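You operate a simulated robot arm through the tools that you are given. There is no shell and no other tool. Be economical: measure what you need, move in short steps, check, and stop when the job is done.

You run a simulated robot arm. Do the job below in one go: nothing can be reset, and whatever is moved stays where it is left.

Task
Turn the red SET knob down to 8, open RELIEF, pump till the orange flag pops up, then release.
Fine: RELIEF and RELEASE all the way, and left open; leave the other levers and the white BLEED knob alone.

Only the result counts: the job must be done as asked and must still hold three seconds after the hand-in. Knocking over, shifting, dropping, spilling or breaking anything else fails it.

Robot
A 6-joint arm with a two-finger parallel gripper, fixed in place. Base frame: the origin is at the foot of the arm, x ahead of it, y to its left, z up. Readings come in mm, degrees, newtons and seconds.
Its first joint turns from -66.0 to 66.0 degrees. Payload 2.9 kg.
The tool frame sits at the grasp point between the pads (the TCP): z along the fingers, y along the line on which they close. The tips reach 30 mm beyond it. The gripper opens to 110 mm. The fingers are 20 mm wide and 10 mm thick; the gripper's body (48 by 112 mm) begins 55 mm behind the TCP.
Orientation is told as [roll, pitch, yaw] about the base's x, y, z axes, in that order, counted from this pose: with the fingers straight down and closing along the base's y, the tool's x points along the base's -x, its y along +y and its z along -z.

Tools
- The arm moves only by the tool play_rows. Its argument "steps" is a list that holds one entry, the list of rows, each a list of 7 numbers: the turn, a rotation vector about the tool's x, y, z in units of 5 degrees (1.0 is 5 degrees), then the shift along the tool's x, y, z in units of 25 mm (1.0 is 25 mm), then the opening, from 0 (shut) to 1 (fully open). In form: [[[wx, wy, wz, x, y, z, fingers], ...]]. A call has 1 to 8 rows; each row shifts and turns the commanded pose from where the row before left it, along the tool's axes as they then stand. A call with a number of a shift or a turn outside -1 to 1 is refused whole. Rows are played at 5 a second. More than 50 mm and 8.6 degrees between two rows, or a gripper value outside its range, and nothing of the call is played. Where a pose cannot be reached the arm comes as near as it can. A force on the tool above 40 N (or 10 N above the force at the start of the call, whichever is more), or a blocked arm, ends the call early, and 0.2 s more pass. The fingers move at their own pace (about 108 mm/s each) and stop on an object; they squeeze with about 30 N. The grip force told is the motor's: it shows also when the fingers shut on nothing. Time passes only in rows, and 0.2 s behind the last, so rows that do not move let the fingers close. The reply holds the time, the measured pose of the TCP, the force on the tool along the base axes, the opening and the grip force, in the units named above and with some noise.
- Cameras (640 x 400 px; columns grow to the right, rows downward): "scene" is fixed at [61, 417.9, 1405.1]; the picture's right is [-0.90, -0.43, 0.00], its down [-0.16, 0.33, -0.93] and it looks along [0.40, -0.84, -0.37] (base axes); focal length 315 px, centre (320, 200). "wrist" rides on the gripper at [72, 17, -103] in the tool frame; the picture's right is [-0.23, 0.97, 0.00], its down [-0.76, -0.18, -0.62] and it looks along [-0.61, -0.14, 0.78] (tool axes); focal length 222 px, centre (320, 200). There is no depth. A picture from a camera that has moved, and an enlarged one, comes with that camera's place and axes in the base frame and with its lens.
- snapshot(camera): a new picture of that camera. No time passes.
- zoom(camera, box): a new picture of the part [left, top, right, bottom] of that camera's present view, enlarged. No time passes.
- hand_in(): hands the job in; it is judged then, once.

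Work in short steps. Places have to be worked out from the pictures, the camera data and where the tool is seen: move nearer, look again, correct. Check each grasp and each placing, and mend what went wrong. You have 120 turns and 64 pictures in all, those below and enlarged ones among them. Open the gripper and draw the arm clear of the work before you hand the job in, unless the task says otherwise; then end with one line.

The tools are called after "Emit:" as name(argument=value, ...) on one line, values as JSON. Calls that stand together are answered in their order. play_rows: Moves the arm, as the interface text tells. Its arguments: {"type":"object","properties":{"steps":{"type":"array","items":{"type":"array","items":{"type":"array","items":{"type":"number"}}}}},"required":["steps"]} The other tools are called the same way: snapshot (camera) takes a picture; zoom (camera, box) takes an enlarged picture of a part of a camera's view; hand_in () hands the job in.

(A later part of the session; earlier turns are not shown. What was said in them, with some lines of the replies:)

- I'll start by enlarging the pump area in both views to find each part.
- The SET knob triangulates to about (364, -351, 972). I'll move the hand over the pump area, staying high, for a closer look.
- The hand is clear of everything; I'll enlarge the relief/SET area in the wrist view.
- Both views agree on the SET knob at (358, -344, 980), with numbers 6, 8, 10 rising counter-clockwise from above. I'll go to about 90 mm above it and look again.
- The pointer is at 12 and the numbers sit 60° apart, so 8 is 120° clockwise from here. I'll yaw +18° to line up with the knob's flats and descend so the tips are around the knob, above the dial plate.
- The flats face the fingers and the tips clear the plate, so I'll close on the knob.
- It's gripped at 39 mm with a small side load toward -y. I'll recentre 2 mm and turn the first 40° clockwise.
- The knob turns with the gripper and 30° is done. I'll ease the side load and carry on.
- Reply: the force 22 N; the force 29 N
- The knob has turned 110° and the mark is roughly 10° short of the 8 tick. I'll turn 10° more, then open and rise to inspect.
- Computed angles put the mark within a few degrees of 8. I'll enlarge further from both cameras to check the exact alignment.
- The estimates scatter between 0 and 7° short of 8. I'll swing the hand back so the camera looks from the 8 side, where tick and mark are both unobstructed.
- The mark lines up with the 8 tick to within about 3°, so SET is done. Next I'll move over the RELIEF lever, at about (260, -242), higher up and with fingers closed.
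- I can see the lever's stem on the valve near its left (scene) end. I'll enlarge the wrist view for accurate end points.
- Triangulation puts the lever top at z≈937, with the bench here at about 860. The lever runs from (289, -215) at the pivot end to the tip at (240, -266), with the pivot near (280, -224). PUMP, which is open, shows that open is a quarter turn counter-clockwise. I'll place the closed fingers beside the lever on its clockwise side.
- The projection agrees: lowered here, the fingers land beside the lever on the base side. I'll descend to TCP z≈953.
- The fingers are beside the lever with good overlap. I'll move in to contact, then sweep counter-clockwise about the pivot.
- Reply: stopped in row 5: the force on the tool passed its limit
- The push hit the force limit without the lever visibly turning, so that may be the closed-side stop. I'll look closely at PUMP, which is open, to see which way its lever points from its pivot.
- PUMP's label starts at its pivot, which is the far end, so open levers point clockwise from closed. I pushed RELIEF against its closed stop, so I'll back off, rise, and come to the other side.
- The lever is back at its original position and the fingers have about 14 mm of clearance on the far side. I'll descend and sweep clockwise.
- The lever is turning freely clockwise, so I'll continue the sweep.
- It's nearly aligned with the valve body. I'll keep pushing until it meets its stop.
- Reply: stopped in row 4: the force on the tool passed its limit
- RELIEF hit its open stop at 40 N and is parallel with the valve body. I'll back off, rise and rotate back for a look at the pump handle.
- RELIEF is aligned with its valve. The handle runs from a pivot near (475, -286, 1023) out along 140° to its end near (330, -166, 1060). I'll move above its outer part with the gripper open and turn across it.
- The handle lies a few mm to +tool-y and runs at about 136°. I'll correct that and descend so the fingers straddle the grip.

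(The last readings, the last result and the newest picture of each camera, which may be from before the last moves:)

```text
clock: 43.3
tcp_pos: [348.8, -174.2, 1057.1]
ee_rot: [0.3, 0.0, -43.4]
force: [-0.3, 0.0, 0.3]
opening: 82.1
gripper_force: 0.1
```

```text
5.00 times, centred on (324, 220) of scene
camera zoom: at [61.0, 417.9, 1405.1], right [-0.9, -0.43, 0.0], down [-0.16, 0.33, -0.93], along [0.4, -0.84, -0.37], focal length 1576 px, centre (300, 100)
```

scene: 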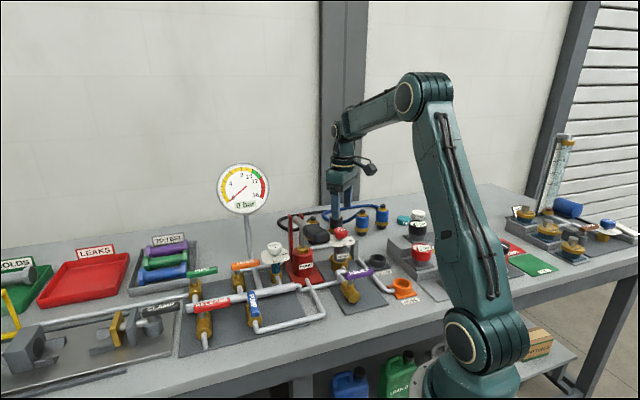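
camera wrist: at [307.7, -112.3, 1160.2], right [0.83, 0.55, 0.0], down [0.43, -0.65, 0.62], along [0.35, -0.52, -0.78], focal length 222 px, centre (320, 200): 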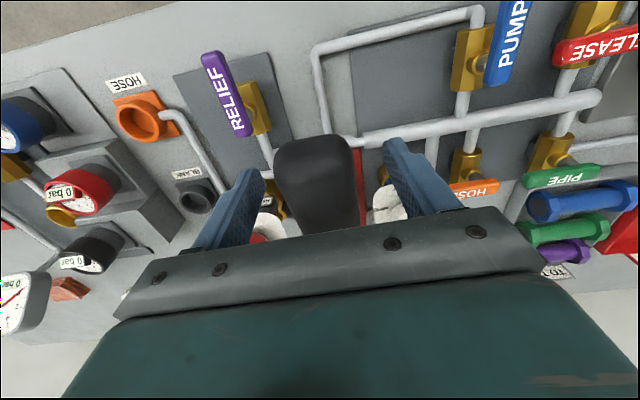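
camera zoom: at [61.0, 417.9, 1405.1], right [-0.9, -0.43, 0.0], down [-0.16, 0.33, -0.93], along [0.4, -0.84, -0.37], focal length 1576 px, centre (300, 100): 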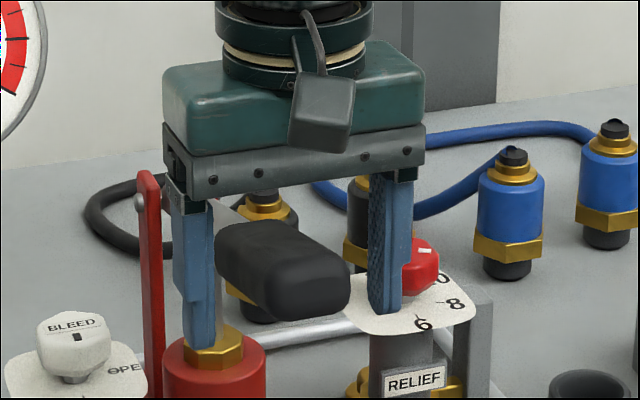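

The fingers straddle the grip about 30 mm in from its end. I'll shift slightly outward and close.

Emit:
play_rows(steps=[[[0, 0, 0, 0.25, 0, 0, 0.75], [0, 0, 0, 0, 0, 0, 0.4], [0, 0, 0, 0, 0, 0, 0.2], [0, 0, 0, 0, 0, 0, 0.2], [0, 0, 0, 0, 0, 0, 0.2]]])

Emit:
zoom(camera="scene", box=[200, 150, 388, 270])

```text
clock: 44.5
tcp_pos: [343.8, -172.1, 1056.2]
ee_rot: [0.2, 0.0, -43.6]
force: [1.0, -1.4, -2.1]
opening: 42.3
gripper_force: 45.1
```

```text
3.33 times, centred on (294, 210) of scene
camera zoom: at [61.0, 417.9, 1405.1], right [-0.9, -0.43, 0.0], down [-0.16, 0.33, -0.93], along [0.4, -0.84, -0.37], focal length 1051 px, centre (407, 167)
```

zoom: 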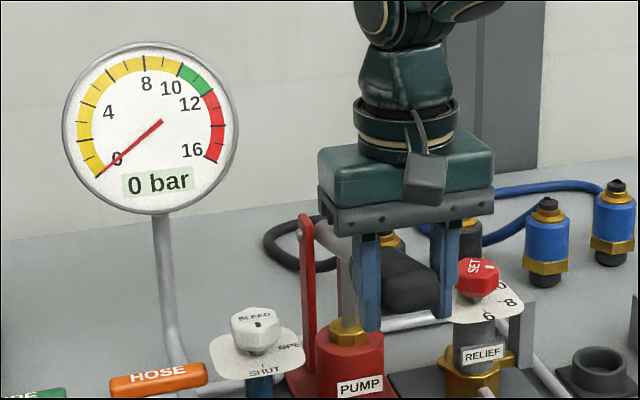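

The grip is firm at 42 mm with little side force. I'll start the first down stroke, tilting with the lever about its pivot.

Emit:
play_rows(steps=[[[0, -0.6, 0, 0.06, 0, 0.365, 0.2], [0, -0.6, 0, 0.06, 0, 0.365, 0.2], [0, -0.6, 0, 0.06, 0, 0.365, 0.2], [0, -0.6, 0, 0.06, 0, 0.365, 0.2]]])

Emit:
zoom(camera="scene", box=[200, 150, 388, 270])

```text
clock: 45.5
tcp_pos: [338.6, -166.1, 1019.5]
ee_rot: [0.0, -11.4, -43.3]
force: [-15.0, 16.5, -1.1]
opening: 42.1
gripper_force: 44.9
```

```text
3.33 times, centred on (294, 210) of scene
camera zoom: at [60.5, 418.4, 1405.0], right [-0.9, -0.43, 0.0], down [-0.16, 0.33, -0.93], along [0.4, -0.84, -0.37], focal length 1051 px, centre (407, 167)
```

zoom: 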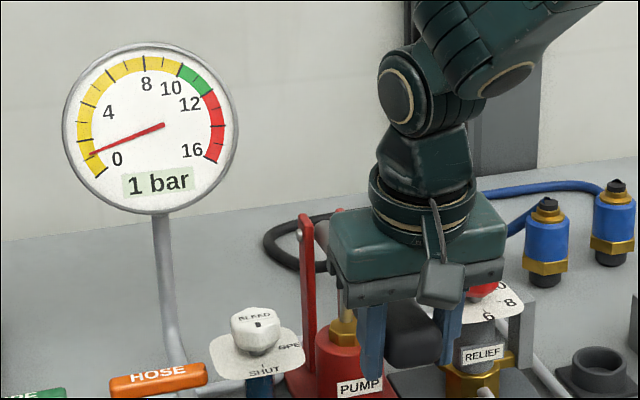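

Pressure now reads 1 bar, so pumping works. The tool is slightly inward of the lever's arc, so I'll add outward shift and continue down to the bottom of the stroke.

Emit:
play_rows(steps=[[[0, -0.6, 0, 0.12, 0, 0.365, 0.2], [0, -0.6, 0, 0.1, 0, 0.365, 0.2], [0, -0.6, 0, 0.08, 0, 0.365, 0.2], [0, -0.6, 0, 0.06, 0, 0.365, 0.2], [0, -0.6, 0, 0.06, 0, 0.365, 0.2]]])

```text
clock: 46.7
tcp_pos: [341.6, -168.6, 970.6]
ee_rot: [-0.1, -26.3, -43.3]
force: [-18.9, 25.5, -3.7]
opening: 42.6
gripper_force: 45.0
```

I'll check the handle and gauge before going further.

Emit:
zoom(camera="scene", box=[200, 160, 400, 285])

```text
3.20 times, centred on (300, 222) of scene
camera zoom: at [60.5, 418.6, 1404.9], right [-0.9, -0.43, 0.0], down [-0.16, 0.33, -0.93], along [0.4, -0.84, -0.37], focal length 1009 px, centre (384, 128)
```

zoom: 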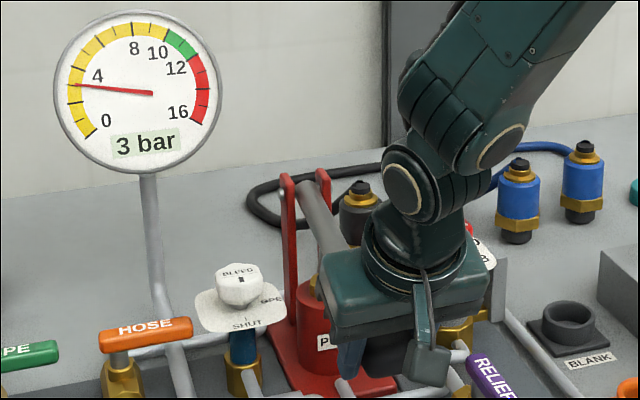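

It reads 3 bar on the first stroke. I'll continue down until the lever resists.

Emit:
play_rows(steps=[[[0, -0.6, 0, 0.12, 0, 0.365, 0.2], [0, -0.6, 0, 0.06, 0, 0.365, 0.2], [0, -0.6, 0, 0.06, 0, 0.365, 0.2]]])

```text
clock: 47.1
tcp_pos: [344.9, -172.1, 968.7]
ee_rot: [0.3, -29.8, -43.9]
force: [-10.6, 14.4, 24.9]
opening: 42.2
gripper_force: 45.6
stopped in row 2: the force on the tool passed its limit (the readings are from after the stop); the commanded pose is now the measured one
```

The bottom stop is at z≈969. I'll take the lever back up along the same arc.

Emit:
play_rows(steps=[[[0, 0.6, 0, -0.1, 0, -0.345, 0.2], [0, 0.6, 0, -0.1, 0, -0.345, 0.2], [0, 0.6, 0, -0.1, 0, -0.345, 0.2], [0, 0.6, 0, -0.1, 0, -0.345, 0.2], [0, 0.6, 0, -0.1, 0, -0.345, 0.2]]])

```text
clock: 48.3
tcp_pos: [343.1, -170.6, 1013.2]
ee_rot: [0.3, -15.3, -43.9]
force: [15.8, -10.4, 6.8]
opening: 42.3
gripper_force: 45.2
```

Emit:
play_rows(steps=[[[0, 0.6, 0, -0.09, 0, -0.345, 0.2], [0, 0.6, 0, -0.09, 0, -0.345, 0.2], [0, 0.6, 0, -0.09, 0, -0.345, 0.2], [0, 0.6, 0, -0.09, 0, -0.345, 0.2], [0, 0.6, 0, -0.09, 0, -0.345, 0.2]]])

Emit:
zoom(camera="scene", box=[200, 160, 400, 285])

```text
clock: 49.5
tcp_pos: [345.0, -173.0, 1053.9]
ee_rot: [0.2, 0.3, -43.6]
force: [20.8, -15.6, -21.8]
opening: 42.2
gripper_force: 45.7
```

```text
3.20 times, centred on (300, 222) of scene
camera zoom: at [61.8, 417.4, 1405.3], right [-0.9, -0.43, 0.0], down [-0.16, 0.33, -0.93], along [0.4, -0.84, -0.37], focal length 1009 px, centre (384, 128)
```

zoom: 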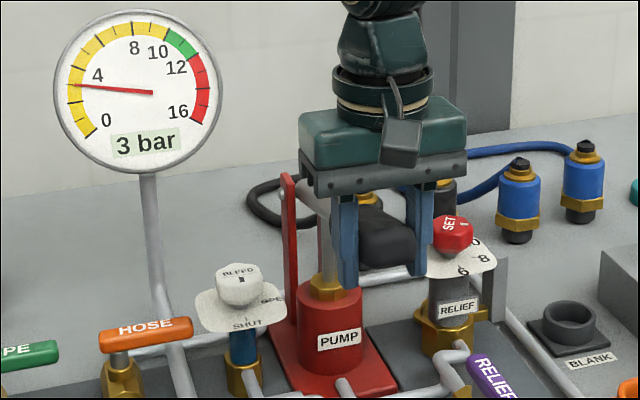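

The lever is back at the top with 3 bar held. I'll make the second down stroke.

Emit:
play_rows(steps=[[[0, -0.6, 0, 0.04, 0, 0.36, 0.2], [0, -0.6, 0, 0.07, 0, 0.36, 0.2], [0, -0.6, 0, 0.08, 0, 0.36, 0.2], [0, -0.6, 0, 0.09, 0, 0.36, 0.2], [0, -0.6, 0, 0.1, 0, 0.36, 0.2], [0, -0.6, 0, 0.1, 0, 0.36, 0.2], [0, -0.6, 0, 0.1, 0, 0.36, 0.2], [0, -0.6, 0, 0.1, 0, 0.36, 0.2]]])

Emit:
play_rows(steps=[[[0, -0.6, 0, 0.1, 0, 0.36, 0.2], [0, -0.6, 0, 0.1, 0, 0.36, 0.2]]])

Emit:
zoom(camera="scene", box=[200, 160, 400, 285])

```text
clock: 51.3
tcp_pos: [340.2, -168.9, 981.2]
ee_rot: [0.2, -23.5, -43.7]
force: [-0.4, 13.3, -3.8]
opening: 42.0
gripper_force: 45.3
```

```text
clock: 51.9
tcp_pos: [341.6, -169.6, 968.1]
ee_rot: [0.4, -29.1, -44.0]
force: [-12.0, 16.1, 27.2]
opening: 42.4
gripper_force: 44.9
stopped in row 2: the force on the tool passed its limit (the readings are from after the stop); the commanded pose is now the measured one
```

```text
3.20 times, centred on (300, 222) of scene
camera zoom: at [60.4, 418.5, 1405.0], right [-0.9, -0.43, 0.0], down [-0.16, 0.33, -0.93], along [0.4, -0.84, -0.37], focal length 1009 px, centre (384, 128)
```

zoom: 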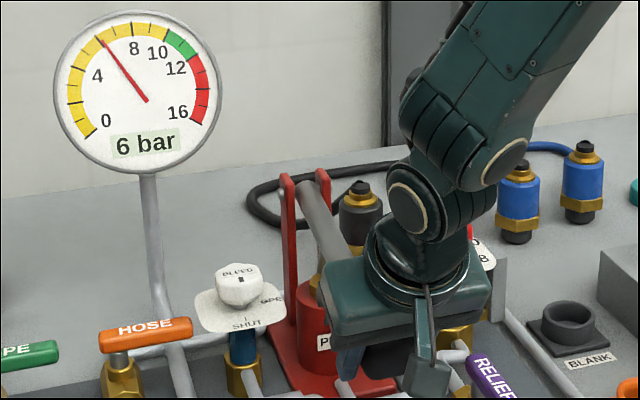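

It reads 6 bar after the second stroke. Up again for the third.

Emit:
play_rows(steps=[[[0, 0.6, 0, -0.09, 0, -0.345, 0.2], [0, 0.6, 0, -0.09, 0, -0.345, 0.2], [0, 0.6, 0, -0.09, 0, -0.345, 0.2], [0, 0.6, 0, -0.09, 0, -0.345, 0.2], [0, 0.6, 0, -0.09, 0, -0.345, 0.2], [0, 0.6, 0, -0.09, 0, -0.345, 0.2], [0, 0.6, 0, -0.09, 0, -0.345, 0.2], [0, 0.6, 0, -0.09, 0, -0.345, 0.2]]])

Emit:
play_rows(steps=[[[0, 0.6, 0, -0.09, 0, -0.345, 0.2], [0, 0.5, 0, -0.09, 0, -0.345, 0.2]]])

Emit:
play_rows(steps=[[[0, -0.6, 0, 0.04, 0, 0.36, 0.2], [0, -0.6, 0, 0.07, 0, 0.36, 0.2], [0, -0.6, 0, 0.08, 0, 0.36, 0.2], [0, -0.6, 0, 0.09, 0, 0.36, 0.2], [0, -0.6, 0, 0.1, 0, 0.36, 0.2], [0, -0.6, 0, 0.1, 0, 0.36, 0.2], [0, -0.6, 0, 0.1, 0, 0.36, 0.2]]])

Emit:
zoom(camera="scene", box=[200, 160, 400, 285])

```text
clock: 53.7
tcp_pos: [340.8, -169.4, 1037.9]
ee_rot: [0.5, -5.7, -43.8]
force: [19.6, -16.3, 2.0]
opening: 42.3
gripper_force: 45.1
```

```text
clock: 54.3
tcp_pos: [343.3, -172.2, 1053.7]
ee_rot: [0.5, 0.3, -43.8]
force: [17.4, -14.0, -5.4]
opening: 42.3
gripper_force: 45.3
```

```text
clock: 55.9
tcp_pos: [338.2, -166.0, 990.1]
ee_rot: [0.4, -20.5, -43.7]
force: [11.2, 2.3, -2.7]
opening: 42.3
gripper_force: 45.1
```

```text
3.20 times, centred on (300, 222) of scene
camera zoom: at [61.3, 417.9, 1405.1], right [-0.9, -0.43, 0.0], down [-0.16, 0.33, -0.93], along [0.4, -0.84, -0.37], focal length 1009 px, centre (384, 128)
```

zoom: 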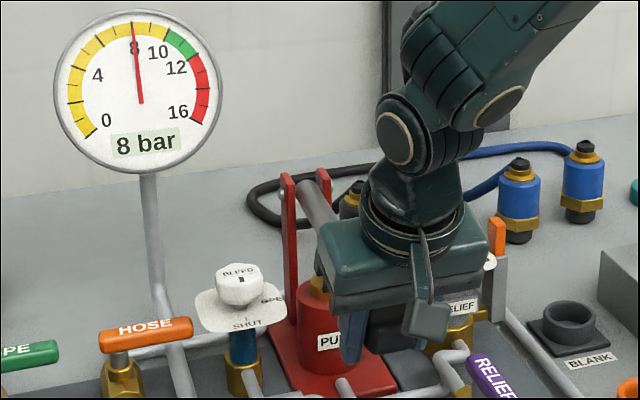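

The orange flag has popped up beside the relief body and the gauge reads 8 bar, so pumping is done. I'll open the fingers and withdraw along the tool axis.

Emit:
play_rows(steps=[[[0, 0, 0, 0, 0, 0, 0.5], [0, 0, 0, 0, 0, 0, 0.75], [0, 0, 0, 0, 0, -0.7, 0.75], [0, 0, 0, 0, 0, -1, 0.75], [0, 0, 0, 0, 0, -1, 0.75], [0, 0, 0, 0, 0, -1, 0.75], [0, 0, 0, 0, 0, -1, 0.75], [0, 1, 0, 0, 0, -0.5, 0.75]]])

Emit:
play_rows(steps=[[[0, 1, 0, 0, 0, -0.5, 0.75], [0, 1, 0, 0, 0, -0.5, 0.4], [0, 1, 0, 0, 0, -0.5, 0], [0, 0, -1, 0, 0, 0, 0], [0, 0, -1, 0, 0, 0, 0], [0, 0, -1, 0, 0, 0, 0], [0, 0, 0, 0, 0, 0, 0]]])

Emit:
snapshot(camera="scene")

Emit:
snapshot(camera="wrist")

```text
clock: 57.7
tcp_pos: [304.3, -133.6, 1113.1]
ee_rot: [0.3, -15.5, -43.8]
force: [0.1, 0.2, 0.5]
opening: 82.6
gripper_force: 0.1
```

```text
clock: 59.3
tcp_pos: [299.7, -129.4, 1148.0]
ee_rot: [0.1, -0.6, -28.5]
force: [-0.1, -0.1, 0.1]
opening: 0.0
gripper_force: 30.4
```

```text
17 pictures are left
```

scene: 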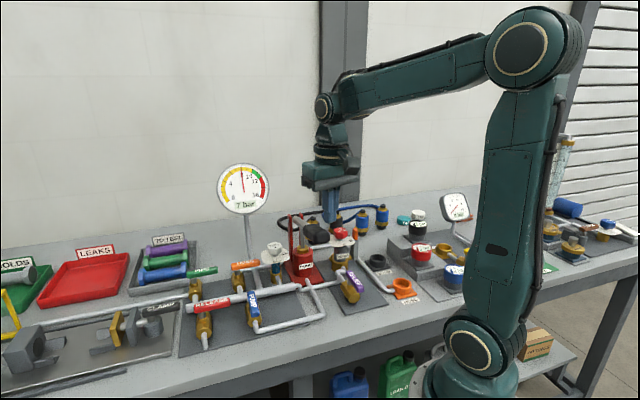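

```text
16 pictures are left
camera wrist: at [243.6, -79.1, 1250.7], right [0.67, 0.75, 0.0], down [0.58, -0.52, 0.63], along [0.47, -0.42, -0.78], focal length 222 px, centre (320, 200)
```

wrist: 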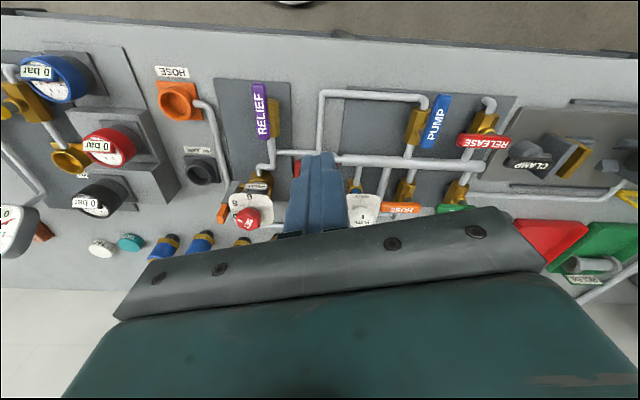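

The flag is still up. Combining both views puts RELEASE's pivot near (528, 32) and its tip near (485, -13). I'll turn the hand to yaw 46° and travel high to the lever's inner side.

Emit:
play_rows(steps=[[[0, 0, -1, 0, 0, 0, 0], [0, 0, -1, 0, 0, 0, 0], [0, 0, -1, 0, 0, 0, 0], [0, 0, -1, 0, 0, 0, 0], [0, 0, -1, 0, 0, 0, 0], [0, 0, -1, 0, 0, 0, 0], [0, 0, -1, 0, 0, 0, 0], [0, 0, -1, 0, 0, 0, 0]]])

Emit:
play_rows(steps=[[[0, 0, -1, 0, 0, 0, 0], [0, 0, -1, 0, 0, 0, 0], [0, 0, -1, 0, 0, 0, 0], [0, 0, -1, 0, 0, 0, 0], [0, 0, -1, 0, 0, 0, 0], [0, 0, -1, 0, 0, 0, 0], [0, 0, -0.9, 0, 0, 0, 0], [0, 0, 0, 0, 0, 0, 0]]])

Emit:
play_rows(steps=[[[0, 0, 0, -0.92, -0.337, 0, 0], [0, 0, 0, -0.92, -0.337, 0, 0], [0, 0, 0, -0.92, -0.337, 0, 0], [0, 0, 0, -0.92, -0.337, 0, 0], [0, 0, 0, -0.92, -0.337, 0, 0], [0, 0, 0, -0.92, -0.337, 0, 0], [0, 0, 0, -0.92, -0.337, 0, 0], [0, 0, 0, -0.92, -0.337, 0, 0]]])

Emit:
snapshot(camera="scene")

Emit:
snapshot(camera="wrist")

```text
clock: 61.1
tcp_pos: [300.0, -130.4, 1147.5]
ee_rot: [-0.3, -0.6, 11.4]
force: [-0.6, 0.7, -0.3]
opening: 0.0
gripper_force: 29.9
```

```text
clock: 62.9
tcp_pos: [299.0, -129.3, 1149.6]
ee_rot: [-0.6, -0.4, 46.0]
force: [-0.6, 0.6, 0.7]
opening: 0.0
gripper_force: 30.2
```

```text
clock: 64.7
tcp_pos: [475.8, -44.5, 1150.9]
ee_rot: [-0.6, -0.2, 45.8]
force: [-0.4, 0.5, -0.7]
opening: 0.0
gripper_force: 29.9
```

```text
15 pictures are left
```

scene: 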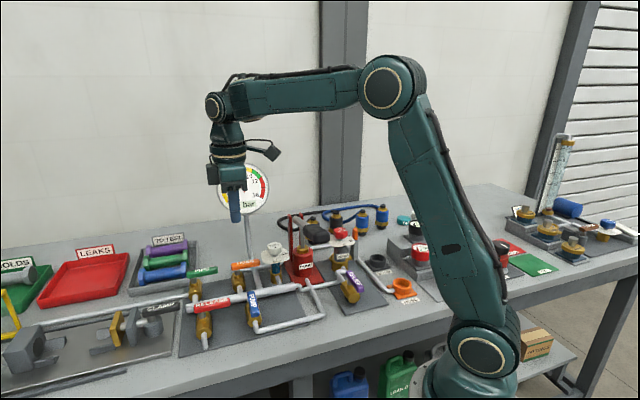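

```text
14 pictures are left
camera wrist: at [413.5, -83.4, 1252.4], right [-0.54, 0.84, -0.01], down [0.65, 0.42, 0.63], along [0.53, 0.33, -0.78], focal length 222 px, centre (320, 200)
```

wrist: 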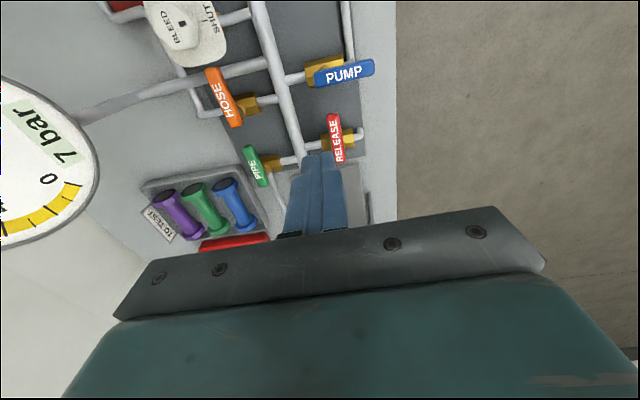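

The gauge is well clear and the lever is confirmed at pivot (530, 30), tip (487, -13). I'll move beside it and come partly down.

Emit:
play_rows(steps=[[[0, 0, 0, -0.92, -0.37, 0, 0], [0, 0, 0, -0.92, -0.37, 0, 0], [0, 0, 0, 0, 0, 1, 0], [0, 0, 0, 0, 0, 1, 0], [0, 0, 0, 0, 0, 1, 0], [0, 0, 0, 0, 0, 1, 0], [0, 0, 0, 0, 0, 1, 0], [0, 0, 0, 0, 0, 0.5, 0]]])

Emit:
snapshot(camera="wrist")

Emit:
zoom(camera="scene", box=[160, 220, 288, 320])

```text
clock: 66.5
tcp_pos: [523.3, -25.1, 1013.0]
ee_rot: [-0.6, -0.3, 45.8]
force: [0.5, 0.7, -0.4]
opening: 0.1
gripper_force: 29.8
```

```text
13 pictures are left
camera wrist: at [460.0, -63.7, 1115.2], right [-0.54, 0.84, -0.01], down [0.65, 0.42, 0.63], along [0.53, 0.33, -0.78], focal length 222 px, centre (320, 200)
```

wrist: 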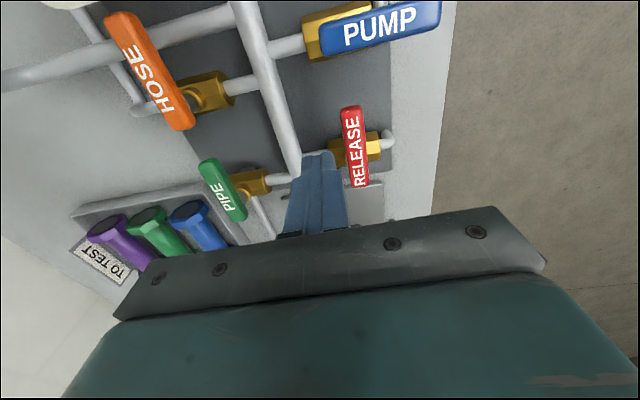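

```text
4.00 times, centred on (224, 270) of scene
camera zoom: at [61.0, 417.9, 1405.1], right [-0.9, -0.43, 0.0], down [-0.16, 0.33, -0.93], along [0.4, -0.84, -0.37], focal length 1261 px, centre (704, -80)
```

zoom: 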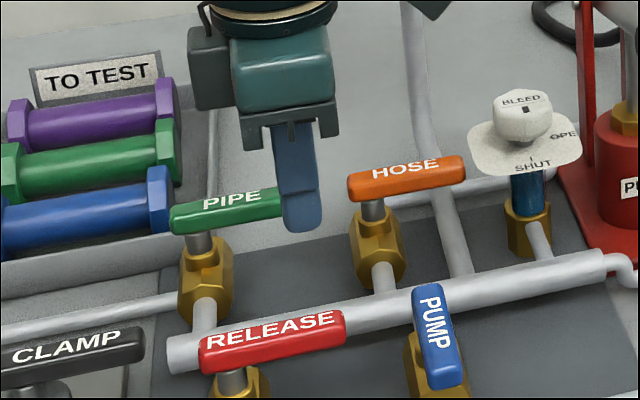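

PIPE and HOSE are about 100 mm away and the gap to the RELEASE lever is the same as it was for RELIEF. I'll descend and start the clockwise sweep.

Emit:
play_rows(steps=[[[0, 0, 0, 0, 0, 0.8, 0], [0, 0, 0, 0, 0, 0.8, 0], [0, 0, 0, 0, 0, 0.8, 0], [0, 0, 0, 0, 0.4, 0, 0], [0, 0, 1, 0.063, 0.16, 0, 0], [0, 0, 1, 0.063, 0.16, 0, 0], [0, 0, 1, 0.063, 0.16, 0, 0], [0, 0, 1, 0.063, 0.16, 0, 0]]])

Emit:
zoom(camera="wrist", box=[240, 60, 440, 220])

```text
clock: 68.3
tcp_pos: [501.6, -10.2, 952.2]
ee_rot: [-0.5, -0.5, 25.7]
force: [-0.9, 0.3, -0.3]
opening: 0.0
gripper_force: 29.4
```

```text
2.50 times, centred on (340, 140) of wrist
camera zoom: at [428.3, -24.7, 1055.0], right [-0.22, 0.98, -0.01], down [0.76, 0.17, 0.63], along [0.62, 0.13, -0.78], focal length 555 px, centre (270, 350)
```

zoom: 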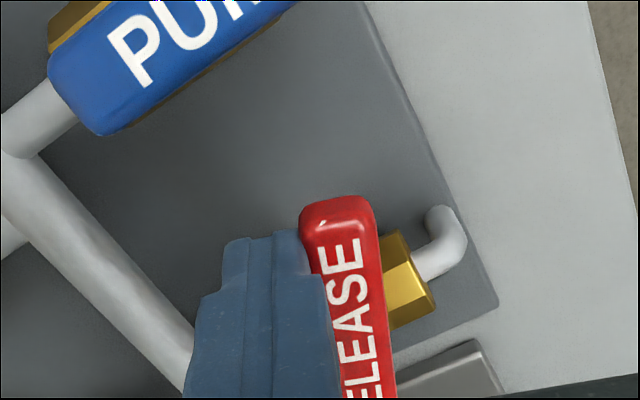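

RELEASE is turning. I'll continue the sweep; PUMP stays well clear.

Emit:
play_rows(steps=[[[0, 0, 1, 0.063, 0.16, 0, 0], [0, 0, 1, 0.063, 0.16, 0, 0], [0, 0, 1, 0.063, 0.16, 0, 0], [0, 0, 1, 0.063, 0.16, 0, 0], [0, 0, 1, 0.063, 0.16, 0, 0], [0, 0, 1, 0.063, 0.16, 0, 0], [0, 0, 1, 0.063, 0.16, 0, 0], [0, 0, 1, 0.063, 0.16, 0, 0]]])

Emit:
play_rows(steps=[[[0, 0, 1, 0.063, 0.16, 0, 0], [0, 0, 1, 0.063, 0.16, 0, 0], [0, 0, 1, 0.063, 0.16, 0, 0], [0, 0, 1, 0.063, 0.16, 0, 0], [0, 0, 1, 0.063, 0.16, 0, 0], [0, 0, 1, 0.063, 0.16, 0, 0], [0, 0, 1, 0.063, 0.16, 0, 0], [0, 0, 0.5, 0.03, 0.16, 0, 0]]])

Emit:
play_rows(steps=[[[0, 0, 0, 0, 0.12, 0, 0], [0, 0, 0, 0, 0.12, 0, 0], [0, 0, 0, 0, 0.12, 0, 0], [0, 0, 0, 0, 0.12, 0, 0], [0, 0, 0, 0, 0.12, 0, 0]]])

Emit:
zoom(camera="wrist", box=[240, 60, 440, 220])

```text
clock: 70.1
tcp_pos: [483.9, 19.9, 952.1]
ee_rot: [-0.1, -0.7, -14.3]
force: [0.4, 0.1, -0.8]
opening: 0.0
gripper_force: 29.4
```

```text
clock: 71.9
tcp_pos: [489.1, 50.6, 951.9]
ee_rot: [-0.1, -0.4, -52.0]
force: [-14.8, -11.2, 8.5]
opening: 0.0
gripper_force: 29.5
```

```text
clock: 72.4
tcp_pos: [489.1, 50.4, 951.7]
ee_rot: [-0.6, -0.1, -52.2]
force: [-11.6, -9.0, 8.9]
opening: 0.0
gripper_force: 30.0
stopped in row 2: the force on the tool passed its limit (the readings are from after the stop); the commanded pose is now the measured one
```

```text
2.50 times, centred on (340, 140) of wrist
camera zoom: at [459.2, 119.9, 1054.7], right [0.91, 0.42, -0.01], down [0.33, -0.7, 0.63], along [0.26, -0.57, -0.78], focal length 555 px, centre (270, 350)
```

zoom: 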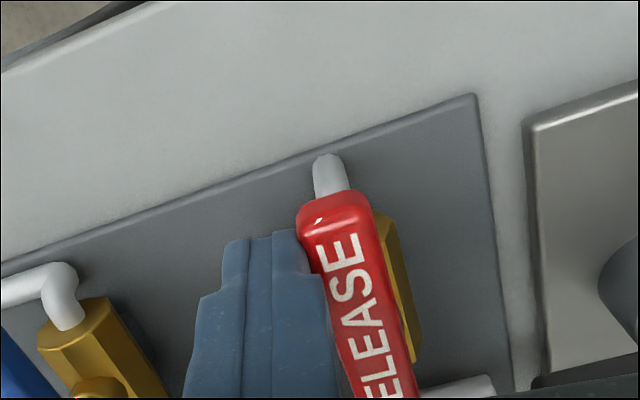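

RELEASE is against its open stop and in line with its pipe. I'll back away, rise clear and inspect everything.

Emit:
play_rows(steps=[[[0, 0, 0, 0, -0.6, 0, 0], [0, 0, 0, 0, 0, -1, 0], [0, 0, 0, 0, 0, -1, 0], [0, 0, 0, 0, 0, -1, 0], [0, 0, 0, 0, 0, -1, 0], [0, 0, 0, 0, 0, -1, 0.3], [0, 0, 0, 0, 0, -1, 0.7], [0, 0, 0, 0, 0, -1, 1]]])

Emit:
play_rows(steps=[[[0, 0, -1, 1, 0, 0, 1], [0, 0, -1, 1, 0, 0, 1], [0, 0, -1, 1, 0, 0, 1], [0, 0, -1, 1, 0, 0, 1], [0, 0, -1, 1, 0, 0, 1], [0, 0, -1, 1, 0, 0, 1]]])

Emit:
snapshot(camera="scene")

Emit:
zoom(camera="scene", box=[170, 210, 400, 350])

```text
clock: 74.2
tcp_pos: [477.8, 43.5, 1128.1]
ee_rot: [-0.5, -0.1, -52.1]
force: [0.0, -0.3, 0.0]
opening: 110.0
gripper_force: 0.0
```

```text
clock: 75.6
tcp_pos: [362.9, 139.8, 1126.7]
ee_rot: [-0.4, -0.1, -22.0]
force: [-0.2, -0.3, 0.7]
opening: 110.0
gripper_force: 0.0
```

```text
9 pictures are left
```

scene: 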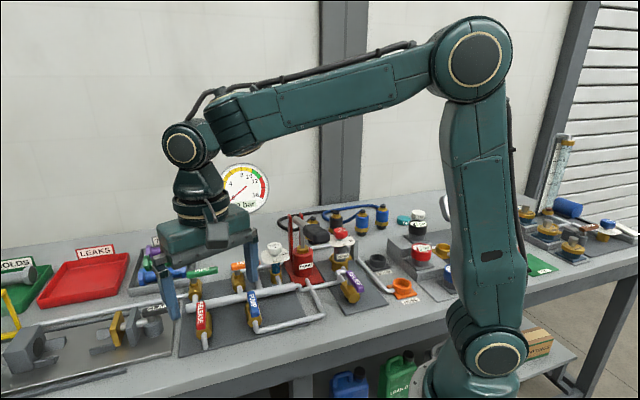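

```text
2.78 times, centred on (285, 280) of scene
camera zoom: at [61.0, 417.9, 1405.1], right [-0.9, -0.43, 0.0], down [-0.16, 0.33, -0.93], along [0.4, -0.84, -0.37], focal length 877 px, centre (417, -23)
```

zoom: 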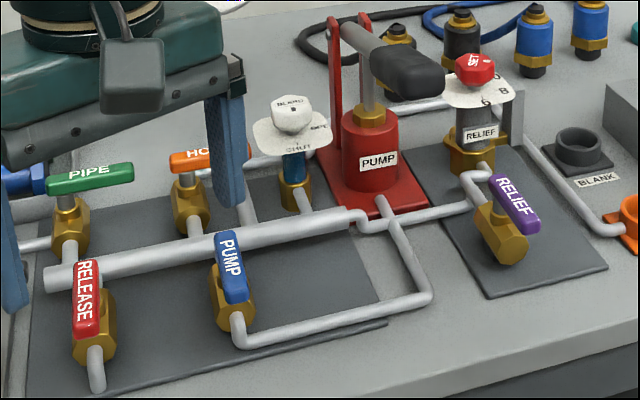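

RELEASE and RELIEF both stand open and in line, and the pressure has fallen. I'll raise the arm further clear, then check the gauge and the SET dial once more.

Emit:
play_rows(steps=[[[0, 0, 0, 0, 0, -1, 1], [0, 0, 0, 0, 0, -1, 1], [0, 0, 0, 0, 0, -1, 1], [0, 0, 0, 0.8, 0, -1, 1], [0, 0, 0, 0.8, 0, -1, 1], [0, 0, 0, 0, 0, -1, 1]]])

Emit:
zoom(camera="scene", box=[300, 205, 396, 265])

Emit:
zoom(camera="scene", box=[160, 150, 320, 350])

```text
clock: 77.0
tcp_pos: [327.4, 156.3, 1276.7]
ee_rot: [-0.4, -0.1, -22.2]
force: [-0.4, -0.1, 0.3]
opening: 110.1
gripper_force: 0.1
```

```text
6.67 times, centred on (348, 235) of scene
camera zoom: at [60.9, 417.9, 1405.1], right [-0.9, -0.43, 0.0], down [-0.16, 0.33, -0.93], along [0.4, -0.84, -0.37], focal length 2102 px, centre (133, -33)
```

zoom: 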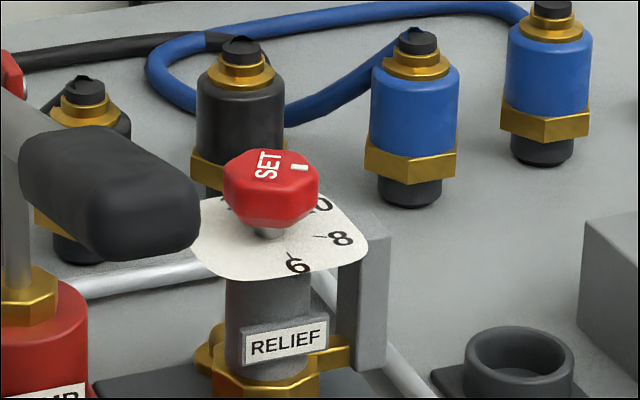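

```text
2.00 times, centred on (240, 250) of scene
camera zoom: at [60.9, 417.9, 1405.1], right [-0.9, -0.43, 0.0], down [-0.16, 0.33, -0.93], along [0.4, -0.84, -0.37], focal length 630 px, centre (480, 100)
```

zoom: 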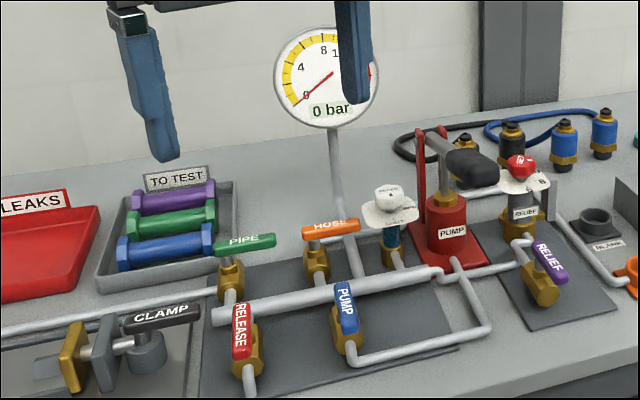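

The gauge reads 0 bar, SET is still at 8, RELIEF and RELEASE are fully open, the other levers and BLEED are as they were, and the arm is clear. I'm handing in.

Emit:
hand_in()

```text
The job is handed in.
```

I turned SET down to 8, opened RELIEF fully, pumped to 8 bar until the orange flag popped up, then opened RELEASE fully; the gauge is back at 0 bar, the flag went down again once the pressure was gone, and PUMP, PIPE, HOSE, CLAMP and BLEED look unchanged.
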